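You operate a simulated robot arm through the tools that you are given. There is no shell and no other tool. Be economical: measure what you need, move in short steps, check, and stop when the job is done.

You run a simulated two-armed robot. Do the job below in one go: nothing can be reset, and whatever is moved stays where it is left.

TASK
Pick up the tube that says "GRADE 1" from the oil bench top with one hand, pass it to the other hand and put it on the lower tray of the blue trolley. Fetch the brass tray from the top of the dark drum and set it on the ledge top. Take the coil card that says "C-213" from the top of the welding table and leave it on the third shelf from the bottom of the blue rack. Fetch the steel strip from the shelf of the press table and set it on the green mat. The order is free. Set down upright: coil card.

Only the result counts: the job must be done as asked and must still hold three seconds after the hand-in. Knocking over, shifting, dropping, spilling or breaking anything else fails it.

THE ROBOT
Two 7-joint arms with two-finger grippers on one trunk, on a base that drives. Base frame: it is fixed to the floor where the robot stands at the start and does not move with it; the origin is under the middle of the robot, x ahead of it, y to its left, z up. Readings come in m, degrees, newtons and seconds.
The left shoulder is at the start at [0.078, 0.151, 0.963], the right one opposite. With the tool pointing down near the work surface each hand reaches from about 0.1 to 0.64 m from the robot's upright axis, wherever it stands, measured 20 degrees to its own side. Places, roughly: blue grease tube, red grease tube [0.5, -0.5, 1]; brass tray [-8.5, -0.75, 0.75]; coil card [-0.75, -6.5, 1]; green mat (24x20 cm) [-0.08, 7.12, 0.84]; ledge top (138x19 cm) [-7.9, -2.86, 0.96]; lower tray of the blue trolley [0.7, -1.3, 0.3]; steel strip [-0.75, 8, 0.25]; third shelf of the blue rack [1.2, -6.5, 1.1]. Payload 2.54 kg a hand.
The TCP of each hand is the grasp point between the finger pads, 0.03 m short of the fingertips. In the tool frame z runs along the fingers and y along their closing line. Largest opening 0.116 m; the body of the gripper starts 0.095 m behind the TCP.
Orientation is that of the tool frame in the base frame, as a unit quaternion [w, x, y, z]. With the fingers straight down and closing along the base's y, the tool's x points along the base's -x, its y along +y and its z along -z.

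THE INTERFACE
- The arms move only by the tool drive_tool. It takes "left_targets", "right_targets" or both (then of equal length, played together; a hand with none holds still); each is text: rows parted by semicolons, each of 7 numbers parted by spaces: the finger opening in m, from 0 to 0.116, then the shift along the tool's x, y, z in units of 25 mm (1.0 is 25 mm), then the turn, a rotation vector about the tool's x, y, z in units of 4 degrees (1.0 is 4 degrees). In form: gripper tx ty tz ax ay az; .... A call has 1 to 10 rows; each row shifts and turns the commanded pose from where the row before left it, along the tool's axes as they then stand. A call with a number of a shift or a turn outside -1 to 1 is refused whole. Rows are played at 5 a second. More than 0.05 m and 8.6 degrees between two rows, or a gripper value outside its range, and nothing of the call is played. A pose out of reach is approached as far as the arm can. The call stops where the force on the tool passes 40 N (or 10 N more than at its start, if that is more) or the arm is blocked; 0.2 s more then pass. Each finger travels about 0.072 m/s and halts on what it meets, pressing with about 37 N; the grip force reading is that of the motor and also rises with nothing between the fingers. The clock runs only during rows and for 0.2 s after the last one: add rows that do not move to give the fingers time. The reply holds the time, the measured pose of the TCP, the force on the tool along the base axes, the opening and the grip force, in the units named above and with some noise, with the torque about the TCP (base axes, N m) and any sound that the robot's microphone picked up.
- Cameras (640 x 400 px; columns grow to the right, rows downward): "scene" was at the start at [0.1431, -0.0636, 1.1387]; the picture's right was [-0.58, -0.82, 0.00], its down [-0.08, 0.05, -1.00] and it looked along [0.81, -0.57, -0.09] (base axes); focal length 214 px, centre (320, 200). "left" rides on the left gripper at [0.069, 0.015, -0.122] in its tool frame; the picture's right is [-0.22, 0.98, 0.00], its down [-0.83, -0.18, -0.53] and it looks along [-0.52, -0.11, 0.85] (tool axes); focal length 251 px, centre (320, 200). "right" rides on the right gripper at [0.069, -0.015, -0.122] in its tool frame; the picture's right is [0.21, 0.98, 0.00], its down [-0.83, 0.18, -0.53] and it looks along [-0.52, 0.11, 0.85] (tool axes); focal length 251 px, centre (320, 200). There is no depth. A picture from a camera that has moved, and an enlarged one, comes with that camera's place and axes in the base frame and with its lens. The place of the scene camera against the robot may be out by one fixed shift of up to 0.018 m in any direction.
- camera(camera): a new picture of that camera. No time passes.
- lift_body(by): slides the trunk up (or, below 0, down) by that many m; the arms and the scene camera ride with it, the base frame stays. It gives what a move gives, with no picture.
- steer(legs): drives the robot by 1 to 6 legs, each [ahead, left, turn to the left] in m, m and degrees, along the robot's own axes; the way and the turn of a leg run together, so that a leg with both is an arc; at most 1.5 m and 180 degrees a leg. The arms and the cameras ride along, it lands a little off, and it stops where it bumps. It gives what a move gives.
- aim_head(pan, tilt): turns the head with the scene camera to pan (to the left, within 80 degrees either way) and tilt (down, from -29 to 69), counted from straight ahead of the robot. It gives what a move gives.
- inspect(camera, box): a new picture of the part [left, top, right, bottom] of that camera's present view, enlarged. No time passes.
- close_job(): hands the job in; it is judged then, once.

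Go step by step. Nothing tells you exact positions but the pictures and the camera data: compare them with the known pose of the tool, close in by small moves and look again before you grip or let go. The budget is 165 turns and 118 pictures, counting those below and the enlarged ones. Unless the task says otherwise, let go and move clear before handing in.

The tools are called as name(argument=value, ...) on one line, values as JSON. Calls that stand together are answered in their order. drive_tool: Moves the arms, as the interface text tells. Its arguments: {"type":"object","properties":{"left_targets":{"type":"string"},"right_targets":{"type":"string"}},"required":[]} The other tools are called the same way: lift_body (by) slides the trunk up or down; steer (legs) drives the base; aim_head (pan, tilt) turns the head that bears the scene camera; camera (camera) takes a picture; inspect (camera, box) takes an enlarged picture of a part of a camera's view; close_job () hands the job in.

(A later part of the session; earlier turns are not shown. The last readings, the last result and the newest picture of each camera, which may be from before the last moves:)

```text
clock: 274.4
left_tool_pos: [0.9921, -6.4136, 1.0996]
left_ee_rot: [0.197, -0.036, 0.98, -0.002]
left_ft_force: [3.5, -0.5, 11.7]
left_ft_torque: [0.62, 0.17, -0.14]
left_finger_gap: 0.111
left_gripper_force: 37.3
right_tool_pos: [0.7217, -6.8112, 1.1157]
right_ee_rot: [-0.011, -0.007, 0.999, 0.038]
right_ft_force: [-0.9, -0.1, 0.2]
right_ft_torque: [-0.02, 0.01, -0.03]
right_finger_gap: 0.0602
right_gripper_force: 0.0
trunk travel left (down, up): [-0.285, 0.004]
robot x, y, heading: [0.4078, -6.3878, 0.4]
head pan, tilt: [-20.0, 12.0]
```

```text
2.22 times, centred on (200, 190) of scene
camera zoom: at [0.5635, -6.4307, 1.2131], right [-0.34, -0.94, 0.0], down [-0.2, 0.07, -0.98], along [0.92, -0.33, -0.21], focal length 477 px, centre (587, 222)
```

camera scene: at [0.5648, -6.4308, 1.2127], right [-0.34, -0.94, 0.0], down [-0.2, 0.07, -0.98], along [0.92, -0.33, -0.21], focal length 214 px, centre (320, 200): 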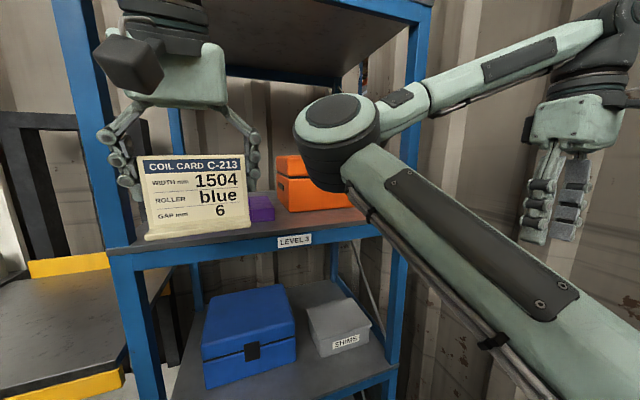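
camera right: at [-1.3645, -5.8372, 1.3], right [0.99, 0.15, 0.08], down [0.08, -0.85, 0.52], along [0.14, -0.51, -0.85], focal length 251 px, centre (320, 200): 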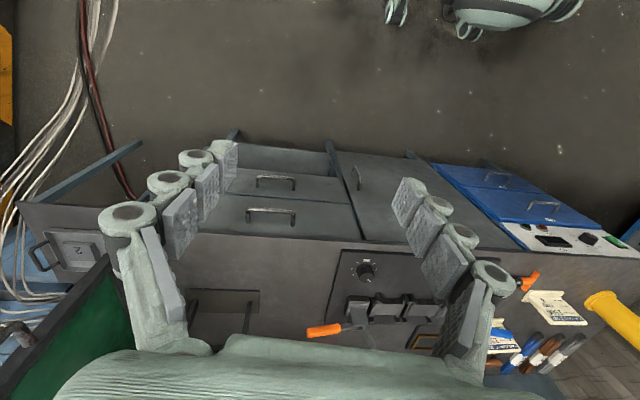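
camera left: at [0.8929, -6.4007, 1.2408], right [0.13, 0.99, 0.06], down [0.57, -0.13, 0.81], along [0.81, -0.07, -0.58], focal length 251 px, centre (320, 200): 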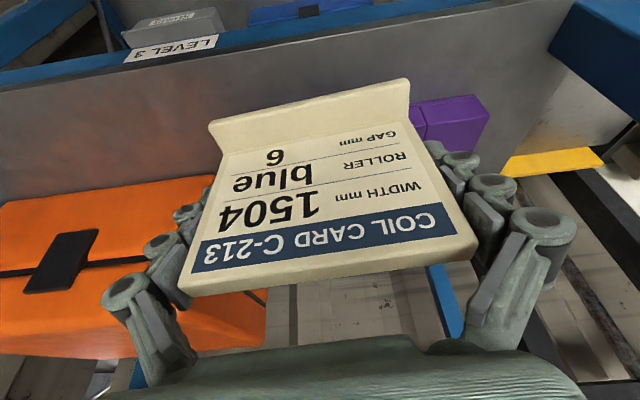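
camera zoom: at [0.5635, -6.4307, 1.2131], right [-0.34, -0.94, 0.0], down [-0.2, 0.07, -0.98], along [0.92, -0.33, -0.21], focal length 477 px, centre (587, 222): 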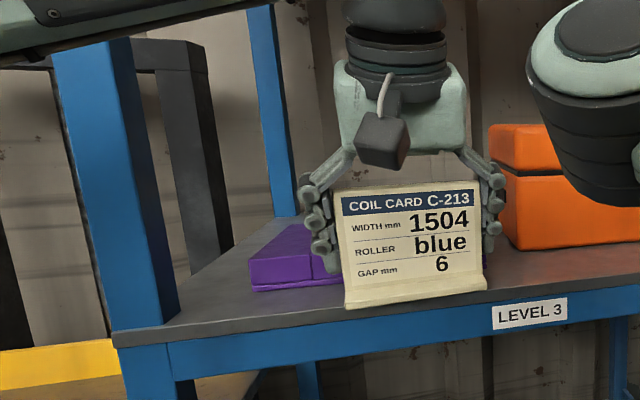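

Contact now at the shelf level. I'll seat it a little more, then release.

drive_tool(left_targets="0.05 0.04 0 0.09 0 0 0;0.05 0 0 0 0 0 0")

drive_tool(left_targets="0.116 0 0 0 0 0 0;0.116 0 0 0 0 0 0;0.116 0 0 0 0 0 0;0.116 0 0 0 0 0 0")

inspect(camera="scene", box=[80, 100, 320, 280])

```text
clock: 275.0
left_tool_pos: [0.9913, -6.4138, 1.0973]
left_ee_rot: [0.197, -0.036, 0.98, -0.004]
left_ft_force: [5.9, -2.3, 20.4]
left_ft_torque: [0.04, 0.38, 0.02]
left_finger_gap: 0.1109
left_gripper_force: 37.1
right_tool_pos: [0.7204, -6.8114, 1.1154]
right_ee_rot: [-0.011, -0.007, 0.999, 0.038]
right_ft_force: [-0.2, 0.6, -1.2]
right_ft_torque: [-0.01, -0.01, 0.0]
right_finger_gap: 0.06
right_gripper_force: 0.0
trunk travel left (down, up): [-0.285, 0.004]
robot x, y, heading: [0.4064, -6.3879, 0.4]
head pan, tilt: [-20.0, 12.0]
```

```text
clock: 276.0
left_tool_pos: [0.9928, -6.4124, 1.0955]
left_ee_rot: [0.195, -0.036, 0.98, -0.002]
left_ft_force: [0.6, -0.2, -0.3]
left_ft_torque: [0.01, 0.0, -0.03]
left_finger_gap: 0.1158
left_gripper_force: 0.0
right_tool_pos: [0.7215, -6.8106, 1.1142]
right_ee_rot: [-0.011, -0.008, 0.999, 0.037]
right_ft_force: [0.5, 0.1, 0.2]
right_ft_torque: [0.03, 0.0, 0.0]
right_finger_gap: 0.0602
right_gripper_force: 0.0
trunk travel left (down, up): [-0.285, 0.004]
robot x, y, heading: [0.4087, -6.389, 0.5]
head pan, tilt: [-20.0, 12.0]
```

```text
2.22 times, centred on (200, 190) of scene
camera zoom: at [0.5641, -6.4306, 1.2128], right [-0.34, -0.94, 0.0], down [-0.2, 0.07, -0.98], along [0.92, -0.33, -0.21], focal length 477 px, centre (587, 222)
```

zoom: 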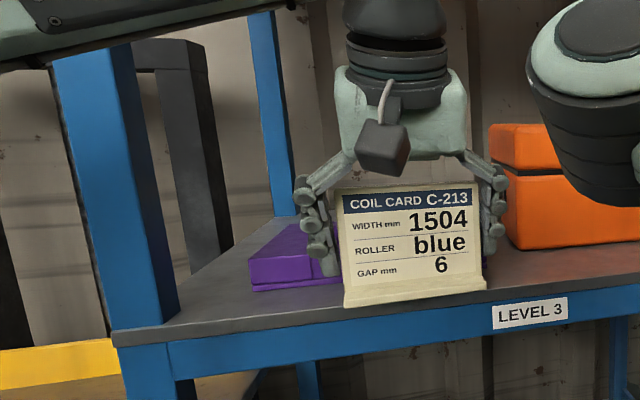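

The card stands. I'll withdraw along the finger axis and check.

drive_tool(left_targets="0.116 0 0 -0.4 0 0 0;0.116 0 0 -0.5 0 0 0;0.116 0 0 -0.6 0 0 0;0.116 0 0 -0.8 0 0 0;0.116 0 0 -1 0 0 0;0.116 0 0 -1 0 0 0;0.116 0 0 0 0 0 0")

inspect(camera="scene", box=[80, 100, 320, 280])

```text
clock: 277.6
left_tool_pos: [0.9514, -6.4146, 1.1932]
left_ee_rot: [0.194, -0.036, 0.98, -0.004]
left_ft_force: [0.8, 0.8, 0.0]
left_ft_torque: [0.02, 0.01, -0.01]
left_finger_gap: 0.1159
left_gripper_force: 0.0
right_tool_pos: [0.721, -6.8115, 1.1149]
right_ee_rot: [-0.012, -0.007, 0.999, 0.039]
right_ft_force: [0.3, 0.4, 1.2]
right_ft_torque: [0.0, 0.01, 0.0]
right_finger_gap: 0.0601
right_gripper_force: 0.1
trunk travel left (down, up): [-0.285, 0.004]
robot x, y, heading: [0.4061, -6.3888, 0.3]
head pan, tilt: [-20.0, 12.0]
```

```text
2.22 times, centred on (200, 190) of scene
camera zoom: at [0.5643, -6.4306, 1.2128], right [-0.34, -0.94, 0.0], down [-0.2, 0.07, -0.98], along [0.92, -0.33, -0.21], focal length 477 px, centre (587, 222)
```

zoom: 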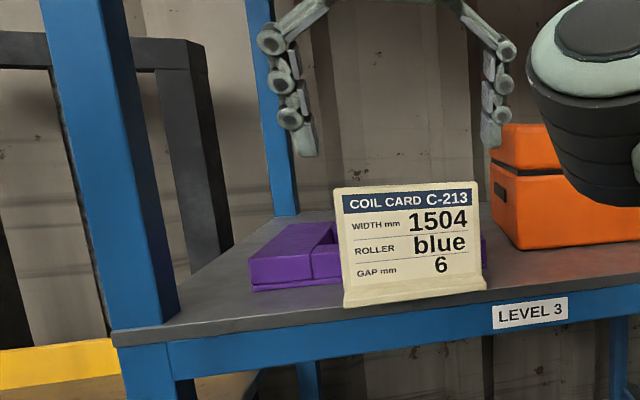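

C-213 stands on LEVEL 3. Now I'll stow the left arm and drive out towards the brass tray (-8.5, -0.75).

drive_tool(left_targets="0.1 0.9 0.2 -0.38 0 0 0;0.1 0.9 0.2 -0.38 0 0 0;0.1 0.9 0.2 -0.38 0 0 0;0.1 0.9 0.2 -0.38 0 0 0;0.1 0.9 0.2 -0.38 0 1 0;0.1 0.9 0.2 -0.38 0 1 0;0.1 0.9 0.2 0 0 1 0;0.1 0.9 0.2 0 0 1 0;0.1 0 0 0 0 1 0;0.1 0 0 0 0 0 1")

steer(legs=[[-0.2, 0, 0], [0, 0.9, 0], [-0.5, 0, 0], [-1.48, 0, 0], [0, 1.5, 0], [0, 1.5, 0]])

steer(legs=[[0, 0.4, 0], [0, 0, 90], [0, 0, 90]])

aim_head(pan=0, tilt=8)

camera(camera="scene")

```text
clock: 279.8
left_tool_pos: [0.759, -6.3886, 1.1874]
left_ee_rot: [0.022, 0.0, 1.0, -0.008]
left_ft_force: [1.0, 0.4, -0.5]
left_ft_torque: [0.03, -0.01, -0.02]
left_finger_gap: 0.0998
left_gripper_force: 0.0
right_tool_pos: [0.7219, -6.8113, 1.116]
right_ee_rot: [-0.012, -0.009, 0.999, 0.038]
right_ft_force: [0.2, 0.0, 0.3]
right_ft_torque: [-0.02, -0.01, 0.02]
right_finger_gap: 0.0598
right_gripper_force: 0.2
trunk travel left (down, up): [-0.285, 0.004]
robot x, y, heading: [0.4124, -6.3891, 0.1]
head pan, tilt: [-20.0, 12.0]
```

```text
clock: 327.9
left_tool_pos: [-1.3965, -2.4304, 1.1864]
left_ee_rot: [0.022, -0.015, 1.0, -0.009]
left_ft_force: [-0.2, 0.1, -0.1]
left_ft_torque: [-0.03, 0.0, 0.04]
left_finger_gap: 0.0996
left_gripper_force: 0.0
right_tool_pos: [-1.4211, -2.8551, 1.1149]
right_ee_rot: [-0.013, -0.022, 0.999, 0.038]
right_ft_force: [0.8, -0.1, -0.4]
right_ft_torque: [0.0, 0.03, -0.04]
right_finger_gap: 0.0601
right_gripper_force: 0.2
trunk travel left (down, up): [-0.285, 0.004]
robot x, y, heading: [-1.7476, -2.4399, 1.8]
head pan, tilt: [-20.0, 12.0]
```

```text
clock: 340.1
left_tool_pos: [-2.1128, -2.048, 1.1869]
left_ee_rot: [-0.009, 1.0, 0.005, -0.023]
left_ft_force: [-0.8, -0.1, 0.5]
left_ft_torque: [-0.04, 0.03, 0.0]
left_finger_gap: 0.1
left_gripper_force: 0.0
right_tool_pos: [-2.0796, -1.6237, 1.1152]
right_ee_rot: [0.038, 0.999, 0.012, 0.012]
right_ft_force: [-0.3, 0.0, 0.2]
right_ft_torque: [0.01, -0.03, -0.01]
right_finger_gap: 0.0599
right_gripper_force: 0.0
trunk travel left (down, up): [-0.285, 0.004]
robot x, y, heading: [-1.7629, -2.0455, -179.0]
head pan, tilt: [-20.0, 12.0]
```

```text
clock: 340.9
left_tool_pos: [-2.1132, -2.0474, 1.1874]
left_ee_rot: [-0.009, 1.0, 0.006, -0.022]
left_ft_force: [-0.8, -0.1, -0.3]
left_ft_torque: [-0.01, -0.01, -0.01]
left_finger_gap: 0.0999
left_gripper_force: 0.0
right_tool_pos: [-2.0798, -1.6233, 1.1151]
right_ee_rot: [0.038, 0.999, 0.012, 0.012]
right_ft_force: [-0.1, 0.2, 0.7]
right_ft_torque: [0.04, 0.01, 0.02]
right_finger_gap: 0.0599
right_gripper_force: 0.1
trunk travel left (down, up): [-0.285, 0.004]
robot x, y, heading: [-1.76, -2.0418, -179.1]
head pan, tilt: [0.0, 8.0]
```

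```text
24 pictures are left
camera scene: at [-1.9228, -2.0553, 1.2193], right [-0.01, 1.0, 0.0], down [0.14, 0.0, -0.99], along [-0.99, -0.01, -0.14], focal length 214 px, centre (320, 200)
```

scene: 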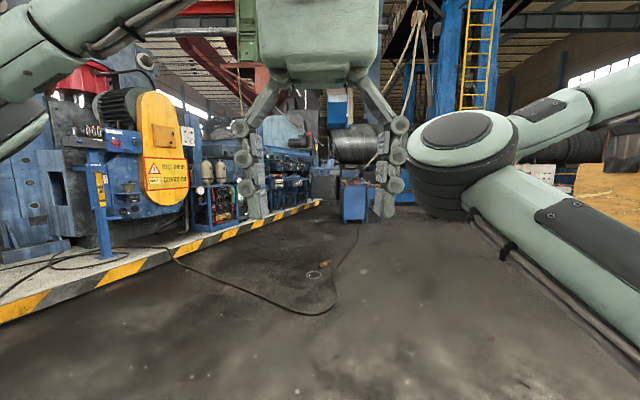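

Open floor ahead towards the tray. I'll drive about 4.3 m and look again.

steer(legs=[[1.5, -0.3, 0], [1.5, -0.2, 0], [1.4, 0, 0]])

aim_head(pan=5, tilt=18)

camera(camera="scene")

```text
refused: leg 1 is longer than a leg can be; nothing moved
```

```text
clock: 341.6
left_tool_pos: [-2.1122, -2.0463, 1.1867]
left_ee_rot: [-0.009, 1.0, 0.005, -0.022]
left_ft_force: [-0.7, -0.2, 0.2]
left_ft_torque: [0.0, 0.0, -0.04]
left_finger_gap: 0.1001
left_gripper_force: 0.1
right_tool_pos: [-2.0794, -1.6232, 1.1153]
right_ee_rot: [0.037, 0.999, 0.012, 0.012]
right_ft_force: [0.1, 0.5, 0.2]
right_ft_torque: [0.0, -0.01, 0.05]
right_finger_gap: 0.0599
right_gripper_force: 0.0
trunk travel left (down, up): [-0.285, 0.004]
robot x, y, heading: [-1.7596, -2.0384, -179.1]
head pan, tilt: [5.0, 18.0]
```

```text
23 pictures are left
camera scene: at [-1.923, -2.0635, 1.2031], right [-0.1, 0.99, 0.0], down [0.31, 0.03, -0.95], along [-0.95, -0.1, -0.31], focal length 214 px, centre (320, 200)
```

scene: 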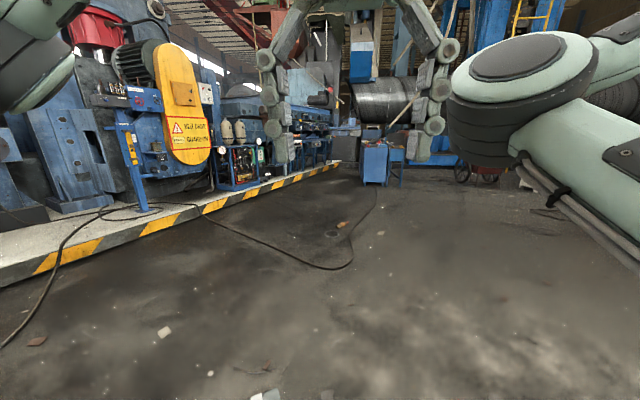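

steer(legs=[[1.4, -0.3, 0], [1.4, -0.2, 0], [1.4, 0, 0]])

camera(camera="scene")

```text
clock: 362.1
left_tool_pos: [-6.3412, -1.634, 1.1868]
left_ee_rot: [-0.008, 0.999, 0.021, -0.023]
left_ft_force: [-0.7, 0.2, -0.2]
left_ft_torque: [0.0, -0.04, -0.05]
left_finger_gap: 0.1001
left_gripper_force: 0.1
right_tool_pos: [-6.3215, -1.21, 1.1151]
right_ee_rot: [0.038, 0.999, 0.027, 0.013]
right_ft_force: [0.5, -0.6, 0.1]
right_ft_torque: [0.01, -0.02, 0.02]
right_finger_gap: 0.0599
right_gripper_force: 0.0
trunk travel left (down, up): [-0.285, 0.004]
robot x, y, heading: [-5.9905, -1.6181, -177.1]
head pan, tilt: [5.0, 18.0]
```

```text
22 pictures are left
camera scene: at [-6.1525, -1.6441, 1.203], right [-0.13, 0.99, 0.0], down [0.31, 0.04, -0.95], along [-0.94, -0.13, -0.31], focal length 214 px, centre (320, 200)
```

scene: 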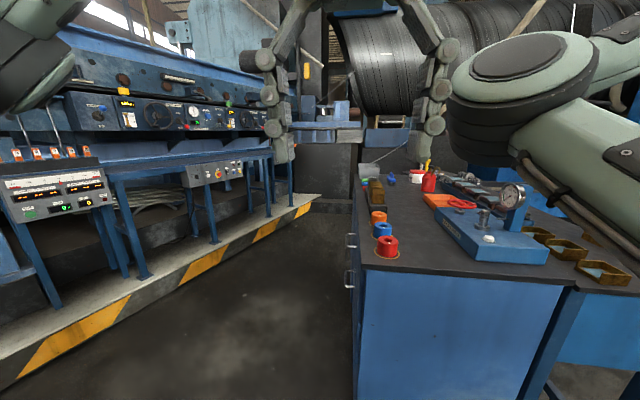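

A bench is ahead on the right; the ledge is on the blue console at left, and the drum lies beyond the bench. I'll go down the aisle and look right.

steer(legs=[[0.7, 0.5, -3], [1.0, 0, 0]])

aim_head(pan=-40, tilt=20)

camera(camera="scene")

```text
clock: 372.1
left_tool_pos: [-8.0175, -2.089, 1.186]
left_ee_rot: [-0.01, 1.0, -0.02, -0.022]
left_ft_force: [0.4, -0.3, 0.9]
left_ft_torque: [-0.02, -0.01, -0.02]
left_finger_gap: 0.1
left_gripper_force: 0.2
right_tool_pos: [-7.9622, -1.6682, 1.1143]
right_ee_rot: [0.038, 0.999, -0.013, 0.01]
right_ft_force: [-0.2, -0.5, 0.0]
right_ft_torque: [0.01, 0.0, -0.01]
right_finger_gap: 0.0599
right_gripper_force: 0.0
trunk travel left (down, up): [-0.285, 0.004]
robot x, y, heading: [-7.6654, -2.1029, 177.9]
head pan, tilt: [5.0, 18.0]
```

```text
clock: 373.2
left_tool_pos: [-8.0168, -2.0882, 1.1862]
left_ee_rot: [-0.01, 1.0, -0.019, -0.021]
left_ft_force: [-6.5, 6.0, 1.0]
left_ft_torque: [-0.81, -0.81, 0.46]
left_finger_gap: 0.1
left_gripper_force: 0.0
right_tool_pos: [-7.961, -1.6677, 1.1156]
right_ee_rot: [0.038, 0.999, -0.014, 0.011]
right_ft_force: [-0.7, 1.2, -1.2]
right_ft_torque: [0.0, 0.0, -0.01]
right_finger_gap: 0.0599
right_gripper_force: 0.0
trunk travel left (down, up): [-0.285, 0.004]
robot x, y, heading: [-7.6639, -2.1029, 177.8]
head pan, tilt: [-40.0, 20.0]
```

```text
21 pictures are left
camera scene: at [-7.8037, -2.0494, 1.2013], right [0.65, 0.76, 0.0], down [0.25, -0.21, -0.94], along [-0.71, 0.62, -0.33], focal length 214 px, centre (320, 200)
```

scene: 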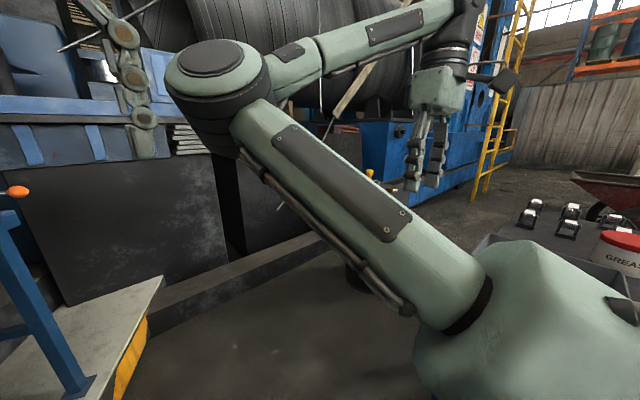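

The right arm's elbow blocks the view. I'll back up slightly (the left hand shows a small contact force) and pull the right hand back and outward.

steer(legs=[[-0.15, 0, 0]])

drive_tool(right_targets="0.1 -1 -0.5 -0.5 0 0 -1;0.1 -1 -0.5 -0.5 0 0 -1;0.1 -1 -0.5 -0.5 0 0 -1;0.1 -1 -0.5 -0.5 0 0 -1;0.1 -1 -0.5 -0.5 0 0 -1;0.1 -1 -0.5 0 0 0 -1;0.1 0 -0.5 0 0 0 -1;0.1 0 -0.5 0 0 0 0;0.1 0 0 0 0 0 0;0.1 0 0 0 0 0 0")

drive_tool(right_targets="0.1 1 0 0 0 0 1;0.1 1 0 0 0 0 1;0.1 1 0 0 0 0 1;0.1 1 0 0 0 0 1;0.1 1 0 0 0 0 1;0.1 1 0 0 0 0 1;0.1 1 0 0 0 0 1;0.1 1 0 0 0 0 0;0.1 1 0 0 0 0 0;0.1 0 0 0 0 0 0")

camera(camera="scene")

```text
clock: 374.6
left_tool_pos: [-7.8661, -2.0943, 1.187]
left_ee_rot: [-0.009, 0.999, -0.021, -0.022]
left_ft_force: [-7.8, 5.4, 1.0]
left_ft_torque: [-0.79, -1.18, 0.39]
left_finger_gap: 0.0999
left_gripper_force: 0.1
right_tool_pos: [-7.811, -1.673, 1.1156]
right_ee_rot: [0.038, 0.999, -0.014, 0.01]
right_ft_force: [1.0, 0.3, -0.6]
right_ft_torque: [0.0, 0.06, 0.0]
right_finger_gap: 0.06
right_gripper_force: 0.2
trunk travel left (down, up): [-0.285, 0.004]
robot x, y, heading: [-7.5165, -2.1041, 178.0]
head pan, tilt: [-40.0, 20.0]
```

```text
clock: 376.8
left_tool_pos: [-7.8675, -2.0937, 1.1871]
left_ee_rot: [-0.009, 1.0, -0.02, -0.022]
left_ft_force: [-6.8, 4.7, 0.0]
left_ft_torque: [-0.64, -0.83, 0.33]
left_finger_gap: 0.1
left_gripper_force: 0.0
right_tool_pos: [-7.9814, -1.5948, 1.167]
right_ee_rot: [0.04, 0.973, 0.229, 0.001]
right_ft_force: [-0.6, 0.3, 0.2]
right_ft_torque: [0.0, 0.0, 0.0]
right_finger_gap: 0.1
right_gripper_force: 0.1
trunk travel left (down, up): [-0.285, 0.004]
robot x, y, heading: [-7.5178, -2.1067, 177.5]
head pan, tilt: [-40.0, 20.0]
```

```text
clock: 379.0
left_tool_pos: [-7.8677, -2.0946, 1.1862]
left_ee_rot: [-0.009, 0.999, -0.021, -0.022]
left_ft_force: [-6.5, 5.2, -1.8]
left_ft_torque: [-0.54, -0.78, 0.3]
left_finger_gap: 0.0998
left_gripper_force: 0.0
right_tool_pos: [-7.7636, -1.5527, 1.169]
right_ee_rot: [0.037, 0.999, -0.014, 0.011]
right_ft_force: [0.2, 0.2, 0.1]
right_ft_torque: [0.02, -0.03, 0.0]
right_finger_gap: 0.1001
right_gripper_force: 0.0
trunk travel left (down, up): [-0.285, 0.004]
robot x, y, heading: [-7.513, -2.1102, 177.9]
head pan, tilt: [-40.0, 20.0]
```

```text
20 pictures are left
camera scene: at [-7.6543, -2.0542, 1.2017], right [0.66, 0.75, 0.0], down [0.24, -0.21, -0.95], along [-0.71, 0.62, -0.32], focal length 214 px, centre (320, 200)
```

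scene: 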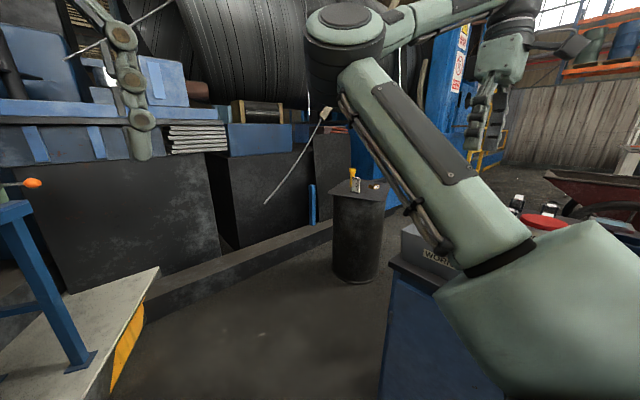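

The dark drum is at about (-8.6, -0.78). I'll move the left hand forward off the head, tuck the right hand in, and drive to face the drum.

drive_tool(left_targets="0.1 -1 0.5 0.3 0 0 0;0.1 -1 0.5 0.3 0 0 0;0.1 -1 0.5 0.3 0 0 0;0.1 -1 0.5 0.3 0 0 0", right_targets="0.1 0 1 0 0 0 0;0.1 0 1 0 0 0 0;0.1 0 1 0 0 0 0;0.1 0 1 0 0 0 0")

steer(legs=[[1.05, 0, 0], [0, 0, -88], [0.4, 0, 0]])

aim_head(pan=0, tilt=35)

camera(camera="left")

```text
clock: 380.0
left_tool_pos: [-7.9718, -2.1403, 1.1601]
left_ee_rot: [-0.009, 1.0, -0.021, -0.021]
left_ft_force: [-0.5, -0.8, -0.1]
left_ft_torque: [0.03, -0.03, -0.03]
left_finger_gap: 0.1001
left_gripper_force: 0.1
right_tool_pos: [-7.7659, -1.6542, 1.1763]
right_ee_rot: [0.038, 0.999, -0.013, 0.01]
right_ft_force: [-0.1, -0.3, 0.1]
right_ft_torque: [0.04, 0.0, -0.01]
right_finger_gap: 0.1001
right_gripper_force: 0.0
trunk travel left (down, up): [-0.285, 0.004]
robot x, y, heading: [-7.515, -2.1117, 177.8]
head pan, tilt: [-40.0, 20.0]
```

```text
clock: 387.5
left_tool_pos: [-8.9208, -1.7785, 1.159]
left_ee_rot: [-0.016, 0.928, -0.373, -0.017]
left_ft_force: [-0.2, -0.3, -0.3]
left_ft_torque: [0.01, 0.05, 0.0]
left_finger_gap: 0.1
left_gripper_force: 0.0
right_tool_pos: [-8.4433, -1.5482, 1.1775]
right_ee_rot: [0.038, 0.93, -0.366, -0.004]
right_ft_force: [0.1, 0.4, 0.1]
right_ft_torque: [0.02, 0.01, -0.01]
right_finger_gap: 0.1
right_gripper_force: 0.0
trunk travel left (down, up): [-0.285, 0.004]
robot x, y, heading: [-8.5592, -2.0533, 136.2]
head pan, tilt: [-40.0, 20.0]
stopped in leg 2: the robot was blocked; the commanded pose is now the measured one
```

```text
clock: 388.5
left_tool_pos: [-8.9209, -1.7787, 1.1606]
left_ee_rot: [-0.016, 0.928, -0.373, -0.017]
left_ft_force: [0.2, -0.3, -1.1]
left_ft_torque: [0.05, -0.02, -0.01]
left_finger_gap: 0.1
left_gripper_force: 0.0
right_tool_pos: [-8.4446, -1.5494, 1.1785]
right_ee_rot: [0.039, 0.929, -0.367, -0.004]
right_ft_force: [0.0, -0.4, 0.1]
right_ft_torque: [-0.02, -0.01, 0.02]
right_finger_gap: 0.1
right_gripper_force: 0.1
trunk travel left (down, up): [-0.285, 0.004]
robot x, y, heading: [-8.5607, -2.0531, 136.4]
head pan, tilt: [0.0, 35.0]
```

```text
19 pictures are left
camera left: at [-8.8795, -1.8417, 1.2787], right [-0.83, -0.56, -0.01], down [-0.46, 0.68, 0.57], along [-0.31, 0.48, -0.82], focal length 251 px, centre (320, 200)
```

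left: 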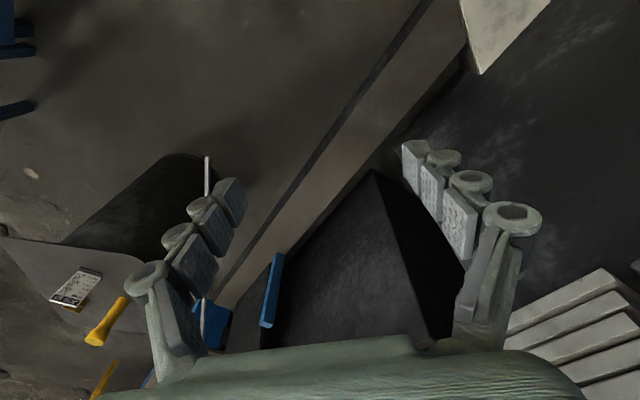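

Turning got blocked by something behind on the left. I'll shift +y first, then finish the turn.

steer(legs=[[0.25, -0.3, 0], [0, 0, -46]])

camera(camera="scene")

```text
clock: 394.2
left_tool_pos: [-8.5846, -1.2094, 1.1605]
left_ee_rot: [0.021, -0.705, 0.709, 0.009]
left_ft_force: [0.0, 1.0, -0.4]
left_ft_torque: [-0.01, -0.01, 0.04]
left_finger_gap: 0.1001
left_gripper_force: 0.0
right_tool_pos: [-8.0906, -1.3961, 1.1776]
right_ee_rot: [0.034, 0.709, -0.704, -0.019]
right_ft_force: [-0.1, 0.1, 0.5]
right_ft_torque: [-0.02, 0.02, 0.0]
right_finger_gap: 0.1
right_gripper_force: 0.1
trunk travel left (down, up): [-0.285, 0.004]
robot x, y, heading: [-8.5388, -1.6645, 89.8]
head pan, tilt: [0.0, 35.0]
```

```text
18 pictures are left
camera scene: at [-8.5368, -1.5161, 1.176], right [1.0, 0.0, 0.0], down [0.0, -0.57, -0.82], along [0.0, 0.82, -0.57], focal length 214 px, centre (320, 200)
```

scene: 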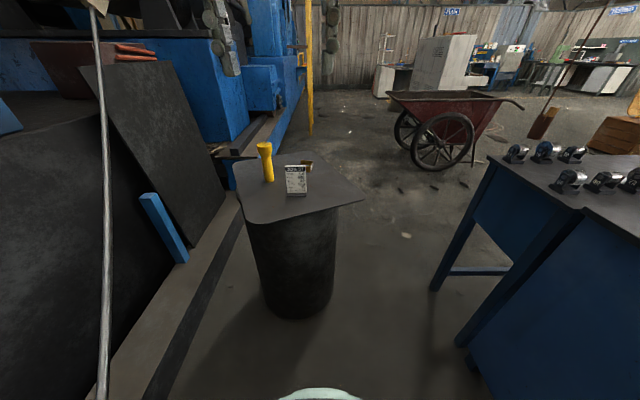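

inspect(camera="scene", box=[230, 130, 370, 230])

```text
4.00 times, centred on (300, 180) of scene
camera zoom: at [-8.5368, -1.5161, 1.176], right [1.0, 0.0, 0.0], down [0.0, -0.57, -0.82], along [0.0, 0.82, -0.57], focal length 858 px, centre (400, 280)
```

zoom: 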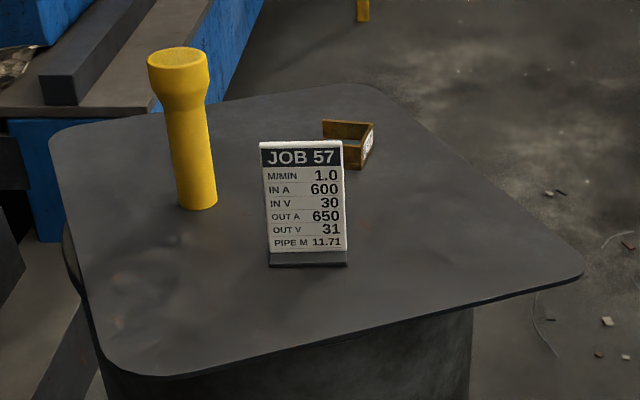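

The brass tray sits behind the JOB 57 card on the drum plate, near (-8.61, -0.65). I'll drive closer, lower the trunk and view it from the left hand.

steer(legs=[[0.35, 0, 0]])

lift_body(by=-0.1)

camera(camera="left")

```text
clock: 396.4
left_tool_pos: [-8.5845, -0.8619, 1.1594]
left_ee_rot: [0.022, -0.705, 0.709, 0.009]
left_ft_force: [-0.3, 0.4, 0.5]
left_ft_torque: [-0.02, -0.02, 0.0]
left_finger_gap: 0.1001
left_gripper_force: 0.1
right_tool_pos: [-8.0922, -1.0479, 1.1764]
right_ee_rot: [0.034, 0.71, -0.703, -0.019]
right_ft_force: [-0.3, 0.2, -0.1]
right_ft_torque: [-0.04, 0.01, -0.01]
right_finger_gap: 0.1
right_gripper_force: 0.0
trunk travel left (down, up): [-0.285, 0.004]
robot x, y, heading: [-8.5376, -1.3158, 89.9]
head pan, tilt: [0.0, 35.0]
```

```text
clock: 397.8
left_tool_pos: [-8.5849, -0.8613, 1.0618]
left_ee_rot: [0.022, -0.705, 0.709, 0.01]
left_ft_force: [-0.2, 0.4, -0.1]
left_ft_torque: [0.01, 0.01, -0.03]
left_finger_gap: 0.1001
left_gripper_force: 0.0
right_tool_pos: [-8.09, -1.049, 1.0786]
right_ee_rot: [0.034, 0.71, -0.703, -0.019]
right_ft_force: [0.5, 0.4, -0.5]
right_ft_torque: [-0.01, 0.02, -0.01]
right_finger_gap: 0.0999
right_gripper_force: 0.0
trunk travel left (down, up): [-0.185, 0.104]
robot x, y, heading: [-8.5381, -1.3127, 90.0]
head pan, tilt: [0.0, 35.0]
```

```text
16 pictures are left
camera left: at [-8.6033, -0.9352, 1.1789], right [-0.98, 0.22, -0.01], down [0.18, 0.8, 0.57], along [0.13, 0.56, -0.82], focal length 251 px, centre (320, 200)
```

left: 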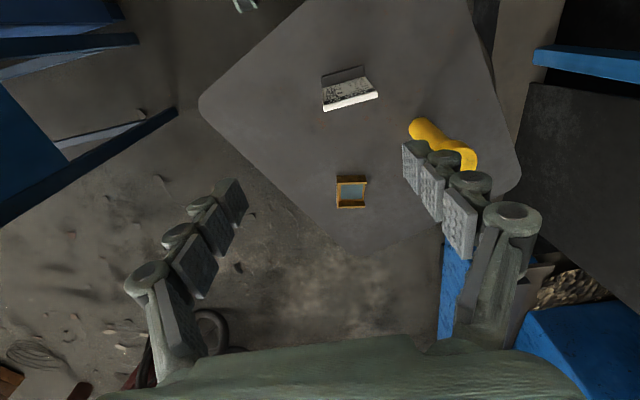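

The tray measures about 6 cm wide, centre (-8.602, -0.657), turned about 12°. I'll move in, align yaw and descend above it.

steer(legs=[[0.05, 0, 0]])

drive_tool(left_targets="0.1 0 0 0 0 0 1;0.1 0 0 0 0 0 1;0.1 0 0 0 0 0 1;0.1 -0.977 0.334 0 0 0 0;0.1 -0.977 0.334 0 0 0 0;0.1 -0.977 0.334 0 0 0 0;0.1 -0.977 0.334 0 0 0 0;0.1 -0.977 0.334 0 0 0 0;0.1 -0.977 0.334 0 0 0 0;0.1 0 0 0 0 0 0")

drive_tool(left_targets="0.1 0 0 1 0 0 0;0.1 0 0 1 0 0 0;0.1 0 0 1 0 0 0;0.1 0 0 1 0 0 0;0.1 0 0 1 0 0 0;0.1 0 0 1 0 0 0;0.1 0 0 1 0 0 0;0.1 0 0 0 0 0 0")

camera(camera="left")

```text
clock: 398.9
left_tool_pos: [-8.5864, -0.8235, 1.0611]
left_ee_rot: [0.022, -0.707, 0.707, 0.009]
left_ft_force: [-0.2, 0.5, -1.0]
left_ft_torque: [-0.03, -0.01, 0.01]
left_finger_gap: 0.1002
left_gripper_force: 0.1
right_tool_pos: [-8.0898, -1.0076, 1.0778]
right_ee_rot: [0.034, 0.711, -0.702, -0.019]
right_ft_force: [-0.2, -0.1, 0.5]
right_ft_torque: [-0.03, -0.02, 0.01]
right_finger_gap: 0.1
right_gripper_force: 0.1
trunk travel left (down, up): [-0.185, 0.104]
robot x, y, heading: [-8.5347, -1.2779, 90.2]
head pan, tilt: [0.0, 35.0]
stopped in leg 1: the robot was blocked; the commanded pose is now the measured one
```

```text
clock: 401.1
left_tool_pos: [-8.6053, -0.6697, 1.0662]
left_ee_rot: [0.021, -0.629, 0.777, 0.011]
left_ft_force: [-0.7, -0.2, -0.1]
left_ft_torque: [-0.04, -0.03, -0.02]
left_finger_gap: 0.1
left_gripper_force: 0.0
right_tool_pos: [-8.0906, -1.0084, 1.0773]
right_ee_rot: [0.035, 0.711, -0.702, -0.019]
right_ft_force: [0.5, 0.1, 0.0]
right_ft_torque: [0.02, -0.03, 0.0]
right_finger_gap: 0.1002
right_gripper_force: 0.1
trunk travel left (down, up): [-0.185, 0.104]
robot x, y, heading: [-8.5371, -1.279, 90.5]
head pan, tilt: [0.0, 35.0]
```

```text
clock: 402.9
left_tool_pos: [-8.6011, -0.6613, 0.893]
left_ee_rot: [0.021, -0.629, 0.777, 0.011]
left_ft_force: [-0.9, 0.4, -0.2]
left_ft_torque: [-0.01, -0.02, 0.0]
left_finger_gap: 0.1
left_gripper_force: 0.1
right_tool_pos: [-8.0903, -1.0068, 1.0775]
right_ee_rot: [0.034, 0.712, -0.702, -0.019]
right_ft_force: [-0.3, -1.0, 0.2]
right_ft_torque: [0.02, 0.0, -0.02]
right_finger_gap: 0.1
right_gripper_force: 0.0
trunk travel left (down, up): [-0.185, 0.104]
robot x, y, heading: [-8.5372, -1.2787, 90.1]
head pan, tilt: [0.0, 35.0]
```

```text
15 pictures are left
camera left: at [-8.6328, -0.7303, 1.0111], right [-0.91, 0.41, 0.0], down [0.34, 0.75, 0.57], along [0.24, 0.52, -0.82], focal length 251 px, centre (320, 200)
```

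left: 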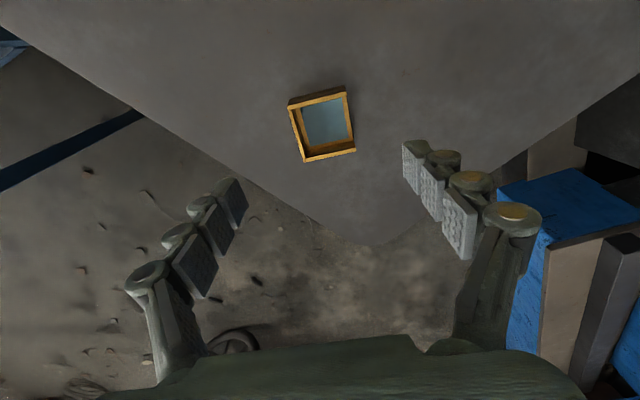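

The tray is centred under the hand. Descending.

drive_tool(left_targets="0.1 0 0 1 0 0 0;0.1 0 0 1 0 0 0;0.1 0 0 1 0 0 0;0.1 0 0 0.9 0 0 0;0.1 0 0 0.2 0 0 0;0.1 0 0 0 0 0 0")

drive_tool(left_targets="0.1 0 0 0.12 0 0 0;0.1 0 0 0.12 0 0 0;0.1 0 0 0 0 0 0")

camera(camera="left")

```text
clock: 404.3
left_tool_pos: [-8.6003, -0.6586, 0.7907]
left_ee_rot: [0.022, -0.629, 0.777, 0.012]
left_ft_force: [0.5, -0.2, -0.2]
left_ft_torque: [0.0, 0.01, 0.02]
left_finger_gap: 0.1002
left_gripper_force: 0.1
right_tool_pos: [-8.0901, -1.0083, 1.0778]
right_ee_rot: [0.035, 0.711, -0.702, -0.02]
right_ft_force: [-0.6, -0.5, 0.4]
right_ft_torque: [0.0, -0.01, 0.04]
right_finger_gap: 0.1
right_gripper_force: 0.0
trunk travel left (down, up): [-0.185, 0.104]
robot x, y, heading: [-8.5333, -1.2762, 90.2]
head pan, tilt: [0.0, 35.0]
```

```text
clock: 405.1
left_tool_pos: [-8.5988, -0.6581, 0.7842]
left_ee_rot: [0.021, -0.629, 0.777, 0.011]
left_ft_force: [0.4, 0.6, -0.1]
left_ft_torque: [0.02, -0.01, -0.01]
left_finger_gap: 0.1001
left_gripper_force: 0.1
right_tool_pos: [-8.0918, -1.0086, 1.0765]
right_ee_rot: [0.034, 0.711, -0.702, -0.019]
right_ft_force: [0.5, -0.2, -0.6]
right_ft_torque: [0.03, -0.02, 0.01]
right_finger_gap: 0.0999
right_gripper_force: 0.0
trunk travel left (down, up): [-0.185, 0.104]
robot x, y, heading: [-8.5345, -1.2756, 90.3]
head pan, tilt: [0.0, 35.0]
```

```text
14 pictures are left
camera left: at [-8.631, -0.7268, 0.9025], right [-0.91, 0.41, 0.0], down [0.34, 0.75, 0.57], along [0.24, 0.52, -0.82], focal length 251 px, centre (320, 200)
```

left: 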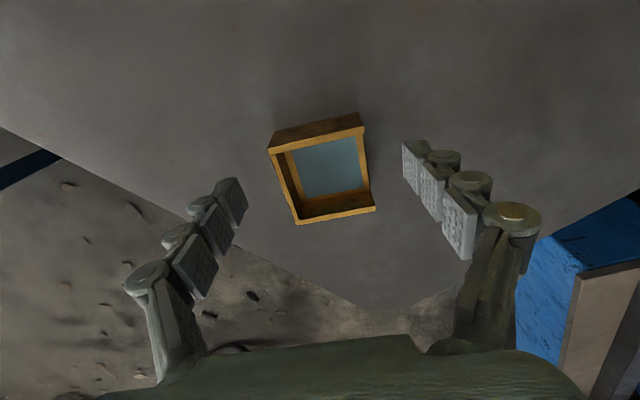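

Parallax shows the plate is lower (z≈0.69) and the tray centre at (-8.591, -0.632). I'll correct and continue down.

drive_tool(left_targets="0.1 -0.55 -0.05 0 0 0 0;0.1 -0.53 -0.05 0 0 0 0;0.1 0 0 0.8 0 0 0;0.1 0 0 0.8 0 0 0;0.1 0 0 0.5 0 0 0;0.1 0 0 0 0 0 0")

drive_tool(left_targets="0.1 0 0 0.12 0 0 0;0.1 0 0 0.12 0 0 0;0.1 0 0 0 0 0 0")

camera(camera="left")

```text
clock: 406.3
left_tool_pos: [-8.5926, -0.6269, 0.7573]
left_ee_rot: [0.032, -0.631, 0.775, 0.021]
left_ft_force: [-11.8, -8.5, 53.5]
left_ft_torque: [-0.58, 1.0, 0.29]
left_finger_gap: 0.0908
left_gripper_force: 34.6
right_tool_pos: [-8.0908, -1.0129, 1.0802]
right_ee_rot: [0.032, 0.712, -0.702, -0.021]
right_ft_force: [-0.4, 0.2, 0.4]
right_ft_torque: [0.04, 0.03, 0.02]
right_finger_gap: 0.0997
right_gripper_force: 0.0
trunk travel left (down, up): [-0.185, 0.104]
robot x, y, heading: [-8.537, -1.2777, 90.4]
head pan, tilt: [0.0, 35.0]
stopped in row 5 (left hand): the force on the tool passed its limit at 46 N (the readings are from after the stop); the commanded pose is now the measured one
```

```text
clock: 407.1
left_tool_pos: [-8.5878, -0.6284, 0.7383]
left_ee_rot: [0.028, -0.628, 0.778, 0.014]
left_ft_force: [4.9, 2.8, 22.1]
left_ft_torque: [-0.38, -0.3, 0.09]
left_finger_gap: 0.1172
left_gripper_force: 19.8
right_tool_pos: [-8.0909, -1.0093, 1.0766]
right_ee_rot: [0.033, 0.711, -0.702, -0.019]
right_ft_force: [-1.5, 1.2, -0.5]
right_ft_torque: [-0.12, 0.0, -0.04]
right_finger_gap: 0.1
right_gripper_force: 0.1
trunk travel left (down, up): [-0.185, 0.104]
robot x, y, heading: [-8.5344, -1.2754, 90.2]
head pan, tilt: [0.0, 35.0]
```

```text
13 pictures are left
camera left: at [-8.6207, -0.6977, 0.8543], right [-0.91, 0.41, 0.0], down [0.34, 0.74, 0.58], along [0.24, 0.53, -0.81], focal length 251 px, centre (320, 200)
```

left: 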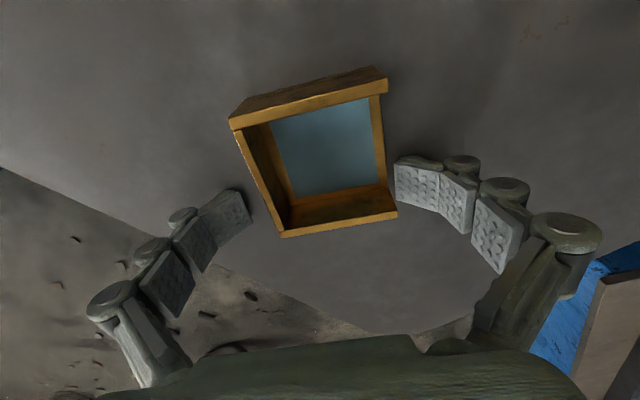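

The fingertips touched the plate (z≈0.725). I'll raise 2.5 cm, re-centre on the tray at (-8.597, -0.649) and close.

drive_tool(left_targets="0.1 0 0 -1 0 0 0;0.1 0.45 0.09 0 0 0 0;0.1 0.45 0.09 0 0 0 0;0.1 0 0 0 0 0 0")

camera(camera="left")

```text
clock: 408.1
left_tool_pos: [-8.6004, -0.6492, 0.7612]
left_ee_rot: [0.024, -0.63, 0.776, 0.014]
left_ft_force: [-0.7, 0.2, 0.6]
left_ft_torque: [-0.03, 0.04, 0.02]
left_finger_gap: 0.1008
left_gripper_force: 0.3
right_tool_pos: [-8.0903, -1.0076, 1.0778]
right_ee_rot: [0.034, 0.711, -0.702, -0.019]
right_ft_force: [0.2, -0.4, 0.0]
right_ft_torque: [0.0, -0.03, 0.01]
right_finger_gap: 0.0999
right_gripper_force: 0.0
trunk travel left (down, up): [-0.185, 0.104]
robot x, y, heading: [-8.5327, -1.2758, 90.3]
head pan, tilt: [0.0, 35.0]
```

```text
12 pictures are left
camera left: at [-8.6327, -0.7196, 0.8784], right [-0.91, 0.41, 0.0], down [0.34, 0.74, 0.58], along [0.24, 0.53, -0.81], focal length 251 px, centre (320, 200)
```

left: 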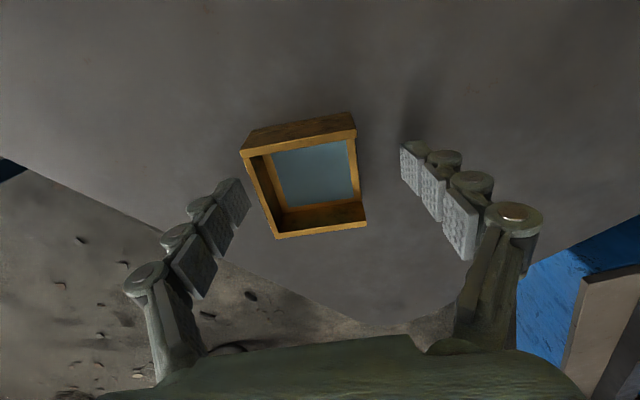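

drive_tool(left_targets="0.1 0 -0.4 0 0 0 0;0.03 0 0 0 0 0 0;0.03 0 0 0 0 0 0;0.03 0 0 0 0 0 0;0.03 0 0 0 0 0 0;0.03 0 0 0 0 0 0;0.03 0 0 0 0 0 0;0.03 0 0 -0.4 0 0 0;0.03 0 0 -0.6 0 0 0;0.03 0 0 0 0 0 0")

drive_tool(left_targets="0.03 0 0 -1 0 0 0;0.03 0 0 -1 0 0 0;0.03 0 0 -1 0 0 0;0.03 0 0 -1 0 0 0;0.03 0 0 -1 0 0 0;0.03 0 0 -1 0 0 0;0.03 0 0 -1 0 0 0;0.03 0 0 -1 0 0 0;0.03 0 0 0 0 0 0")

camera(camera="scene")

```text
clock: 410.3
left_tool_pos: [-8.5899, -0.6545, 0.7856]
left_ee_rot: [0.025, -0.629, 0.777, 0.013]
left_ft_force: [-0.4, 0.1, -0.8]
left_ft_torque: [-0.01, 0.02, 0.0]
left_finger_gap: 0.0572
left_gripper_force: 37.2
right_tool_pos: [-8.0904, -1.008, 1.0782]
right_ee_rot: [0.034, 0.711, -0.702, -0.019]
right_ft_force: [-0.5, 0.7, 0.3]
right_ft_torque: [0.0, 0.0, -0.02]
right_finger_gap: 0.1
right_gripper_force: 0.0
trunk travel left (down, up): [-0.185, 0.104]
robot x, y, heading: [-8.5353, -1.2757, 90.2]
head pan, tilt: [0.0, 35.0]
```

```text
clock: 412.3
left_tool_pos: [-8.5942, -0.6635, 0.9872]
left_ee_rot: [0.025, -0.63, 0.776, 0.015]
left_ft_force: [0.3, -0.2, -1.5]
left_ft_torque: [-0.04, 0.02, 0.01]
left_finger_gap: 0.0572
left_gripper_force: 36.8
right_tool_pos: [-8.0904, -1.0081, 1.0774]
right_ee_rot: [0.035, 0.711, -0.702, -0.019]
right_ft_force: [-0.5, 0.1, -0.4]
right_ft_torque: [-0.02, 0.0, 0.0]
right_finger_gap: 0.0999
right_gripper_force: 0.1
trunk travel left (down, up): [-0.185, 0.104]
robot x, y, heading: [-8.5338, -1.2765, 90.3]
head pan, tilt: [0.0, 35.0]
```

```text
11 pictures are left
camera scene: at [-8.5365, -1.1307, 1.0759], right [1.0, 0.0, 0.0], down [0.0, -0.57, -0.82], along [0.0, 0.82, -0.57], focal length 214 px, centre (320, 200)
```

scene: 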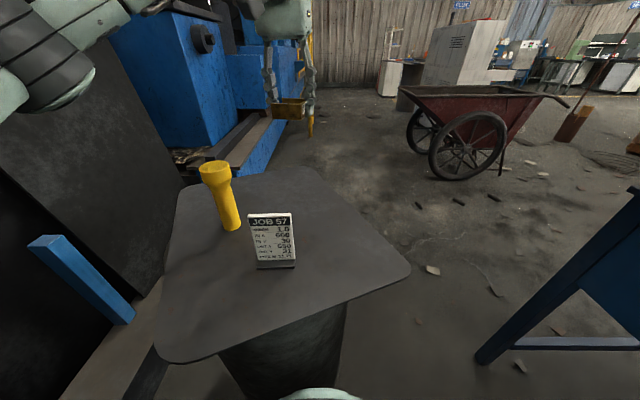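

The tray is in hand, neighbours undisturbed. I'll retract and raise it, drive out to the open area to turn, and come back facing the ledge.

lift_body(by=0.1)

steer(legs=[[-0.75, 0, 0]])

drive_tool(left_targets="0.03 1 0 -0.3 0 0 0;0.03 1 0 -0.3 0 0 0;0.03 1 0 -0.3 0 0 0;0.03 1 0 -0.3 0 0 0;0.03 1 0 -0.3 0 0 0;0.03 1 0 -0.3 0 0 0;0.03 1 0 -0.3 0 0 0;0.03 1 0 0 0 0 0;0.03 0 0 0 0 0 0")

steer(legs=[[0, -1.2, 0], [-0.1, -1.1, 0], [0, 0, -100], [0, 0, -100]])

```text
clock: 413.6
left_tool_pos: [-8.5952, -0.6642, 1.0853]
left_ee_rot: [0.025, -0.63, 0.776, 0.014]
left_ft_force: [-0.7, -0.5, -1.7]
left_ft_torque: [0.02, -0.01, 0.0]
left_finger_gap: 0.0573
left_gripper_force: 36.8
right_tool_pos: [-8.0906, -1.0081, 1.1789]
right_ee_rot: [0.034, 0.712, -0.701, -0.019]
right_ft_force: [-0.2, 0.2, -0.2]
right_ft_torque: [-0.02, -0.02, -0.01]
right_finger_gap: 0.1
right_gripper_force: 0.1
trunk travel left (down, up): [-0.285, 0.004]
robot x, y, heading: [-8.5353, -1.2742, 90.1]
head pan, tilt: [0.0, 35.0]
```

```text
clock: 417.8
left_tool_pos: [-8.5885, -1.408, 1.0858]
left_ee_rot: [0.025, -0.63, 0.776, 0.014]
left_ft_force: [-0.4, 0.5, -1.7]
left_ft_torque: [0.01, 0.0, -0.01]
left_finger_gap: 0.0571
left_gripper_force: 37.0
right_tool_pos: [-8.0835, -1.7502, 1.178]
right_ee_rot: [0.033, 0.713, -0.7, -0.018]
right_ft_force: [-0.1, -0.1, 0.0]
right_ft_torque: [0.02, -0.02, -0.01]
right_finger_gap: 0.1001
right_gripper_force: 0.0
trunk travel left (down, up): [-0.285, 0.004]
robot x, y, heading: [-8.5284, -2.0242, 90.6]
head pan, tilt: [0.0, 35.0]
stopped in leg 1: the robot was blocked; the commanded pose is now the measured one
```

```text
clock: 419.8
left_tool_pos: [-8.6296, -1.6071, 1.1268]
left_ee_rot: [0.024, -0.631, 0.775, 0.014]
left_ft_force: [0.1, 0.5, -1.8]
left_ft_torque: [-0.03, 0.01, 0.03]
left_finger_gap: 0.0572
left_gripper_force: 37.0
right_tool_pos: [-8.0838, -1.7501, 1.1779]
right_ee_rot: [0.034, 0.712, -0.701, -0.019]
right_ft_force: [0.9, -0.3, -0.3]
right_ft_torque: [0.02, -0.03, 0.01]
right_finger_gap: 0.0999
right_gripper_force: 0.0
trunk travel left (down, up): [-0.285, 0.004]
robot x, y, heading: [-8.5296, -2.0212, 90.4]
head pan, tilt: [0.0, 35.0]
```

```text
clock: 450.6
left_tool_pos: [-6.2613, -2.5197, 1.1289]
left_ee_rot: [0.01, 0.862, 0.505, -0.027]
left_ft_force: [0.4, -0.6, -1.8]
left_ft_torque: [0.01, 0.0, -0.01]
left_finger_gap: 0.057
left_gripper_force: 37.2
right_tool_pos: [-6.7414, -2.2192, 1.1774]
right_ee_rot: [0.024, 0.799, 0.599, 0.031]
right_ft_force: [-0.6, 0.6, -0.5]
right_ft_torque: [0.0, -0.01, -0.01]
right_finger_gap: 0.1
right_gripper_force: 0.1
trunk travel left (down, up): [-0.285, 0.004]
robot x, y, heading: [-6.2344, -2.095, -107.2]
head pan, tilt: [0.0, 35.0]
```

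aim_head(pan=-45, tilt=18)

camera(camera="scene")

```text
clock: 451.7
left_tool_pos: [-6.2612, -2.5198, 1.1271]
left_ee_rot: [0.01, 0.862, 0.506, -0.026]
left_ft_force: [0.4, 0.4, -1.5]
left_ft_torque: [-0.02, -0.01, 0.02]
left_finger_gap: 0.0571
left_gripper_force: 36.8
right_tool_pos: [-6.7397, -2.2185, 1.1779]
right_ee_rot: [0.023, 0.8, 0.599, 0.031]
right_ft_force: [0.1, -0.2, 0.7]
right_ft_torque: [-0.02, -0.02, 0.02]
right_finger_gap: 0.1004
right_gripper_force: 0.0
trunk travel left (down, up): [-0.285, 0.004]
robot x, y, heading: [-6.2365, -2.0927, -107.1]
head pan, tilt: [-45.0, 18.0]
```

```text
10 pictures are left
camera scene: at [-6.3385, -2.2131, 1.203], right [-0.47, 0.88, 0.0], down [0.27, 0.15, -0.95], along [-0.84, -0.45, -0.31], focal length 214 px, centre (320, 200)
```

scene: 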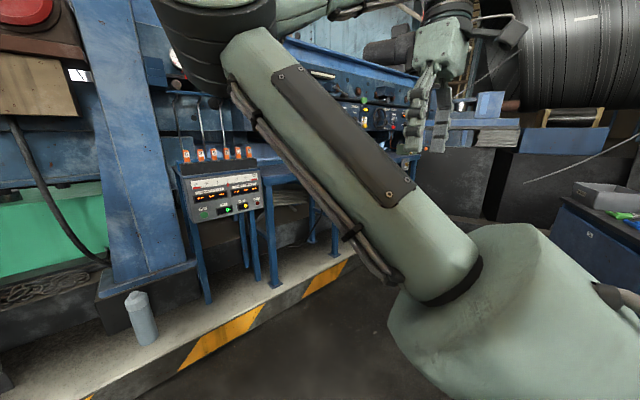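

steer(legs=[[0.48, 0, 0], [0, -1.38, 0]])

aim_head(pan=12, tilt=22)

camera(camera="scene")

```text
clock: 467.5
left_tool_pos: [-7.7166, -2.5819, 1.1279]
left_ee_rot: [0.011, 0.863, 0.505, -0.026]
left_ft_force: [-0.1, 0.4, -1.6]
left_ft_torque: [0.05, -0.02, -0.02]
left_finger_gap: 0.0571
left_gripper_force: 37.4
right_tool_pos: [-8.1946, -2.2801, 1.1773]
right_ee_rot: [0.023, 0.8, 0.599, 0.031]
right_ft_force: [0.6, 0.0, -0.8]
right_ft_torque: [0.01, 0.02, -0.04]
right_finger_gap: 0.0999
right_gripper_force: 0.0
trunk travel left (down, up): [-0.285, 0.004]
robot x, y, heading: [-7.6903, -2.1568, -107.1]
head pan, tilt: [-45.0, 18.0]
```

```text
clock: 468.8
left_tool_pos: [-7.7174, -2.5821, 1.1269]
left_ee_rot: [0.01, 0.862, 0.506, -0.026]
left_ft_force: [-0.8, 0.5, -2.3]
left_ft_torque: [0.02, -0.02, -0.01]
left_finger_gap: 0.057
left_gripper_force: 37.2
right_tool_pos: [-8.1945, -2.2815, 1.1775]
right_ee_rot: [0.023, 0.8, 0.599, 0.031]
right_ft_force: [-0.1, 0.3, -0.1]
right_ft_torque: [0.02, -0.02, -0.01]
right_finger_gap: 0.0999
right_gripper_force: 0.0
trunk travel left (down, up): [-0.285, 0.004]
robot x, y, heading: [-7.6939, -2.1541, -107.1]
head pan, tilt: [12.0, 22.0]
```

```text
9 pictures are left
camera scene: at [-7.7187, -2.3244, 1.1966], right [-1.0, 0.09, 0.0], down [0.03, 0.37, -0.93], along [-0.08, -0.92, -0.37], focal length 214 px, centre (320, 200)
```

scene: 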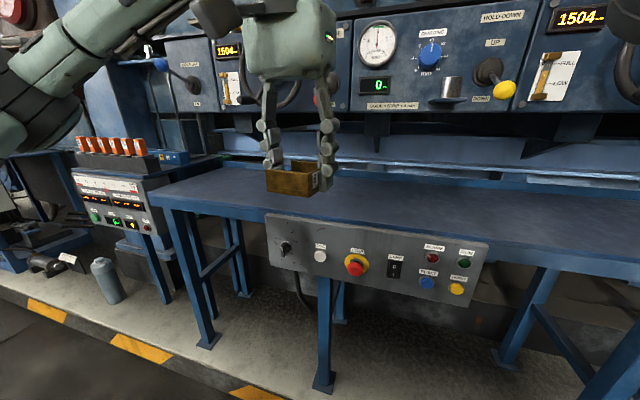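

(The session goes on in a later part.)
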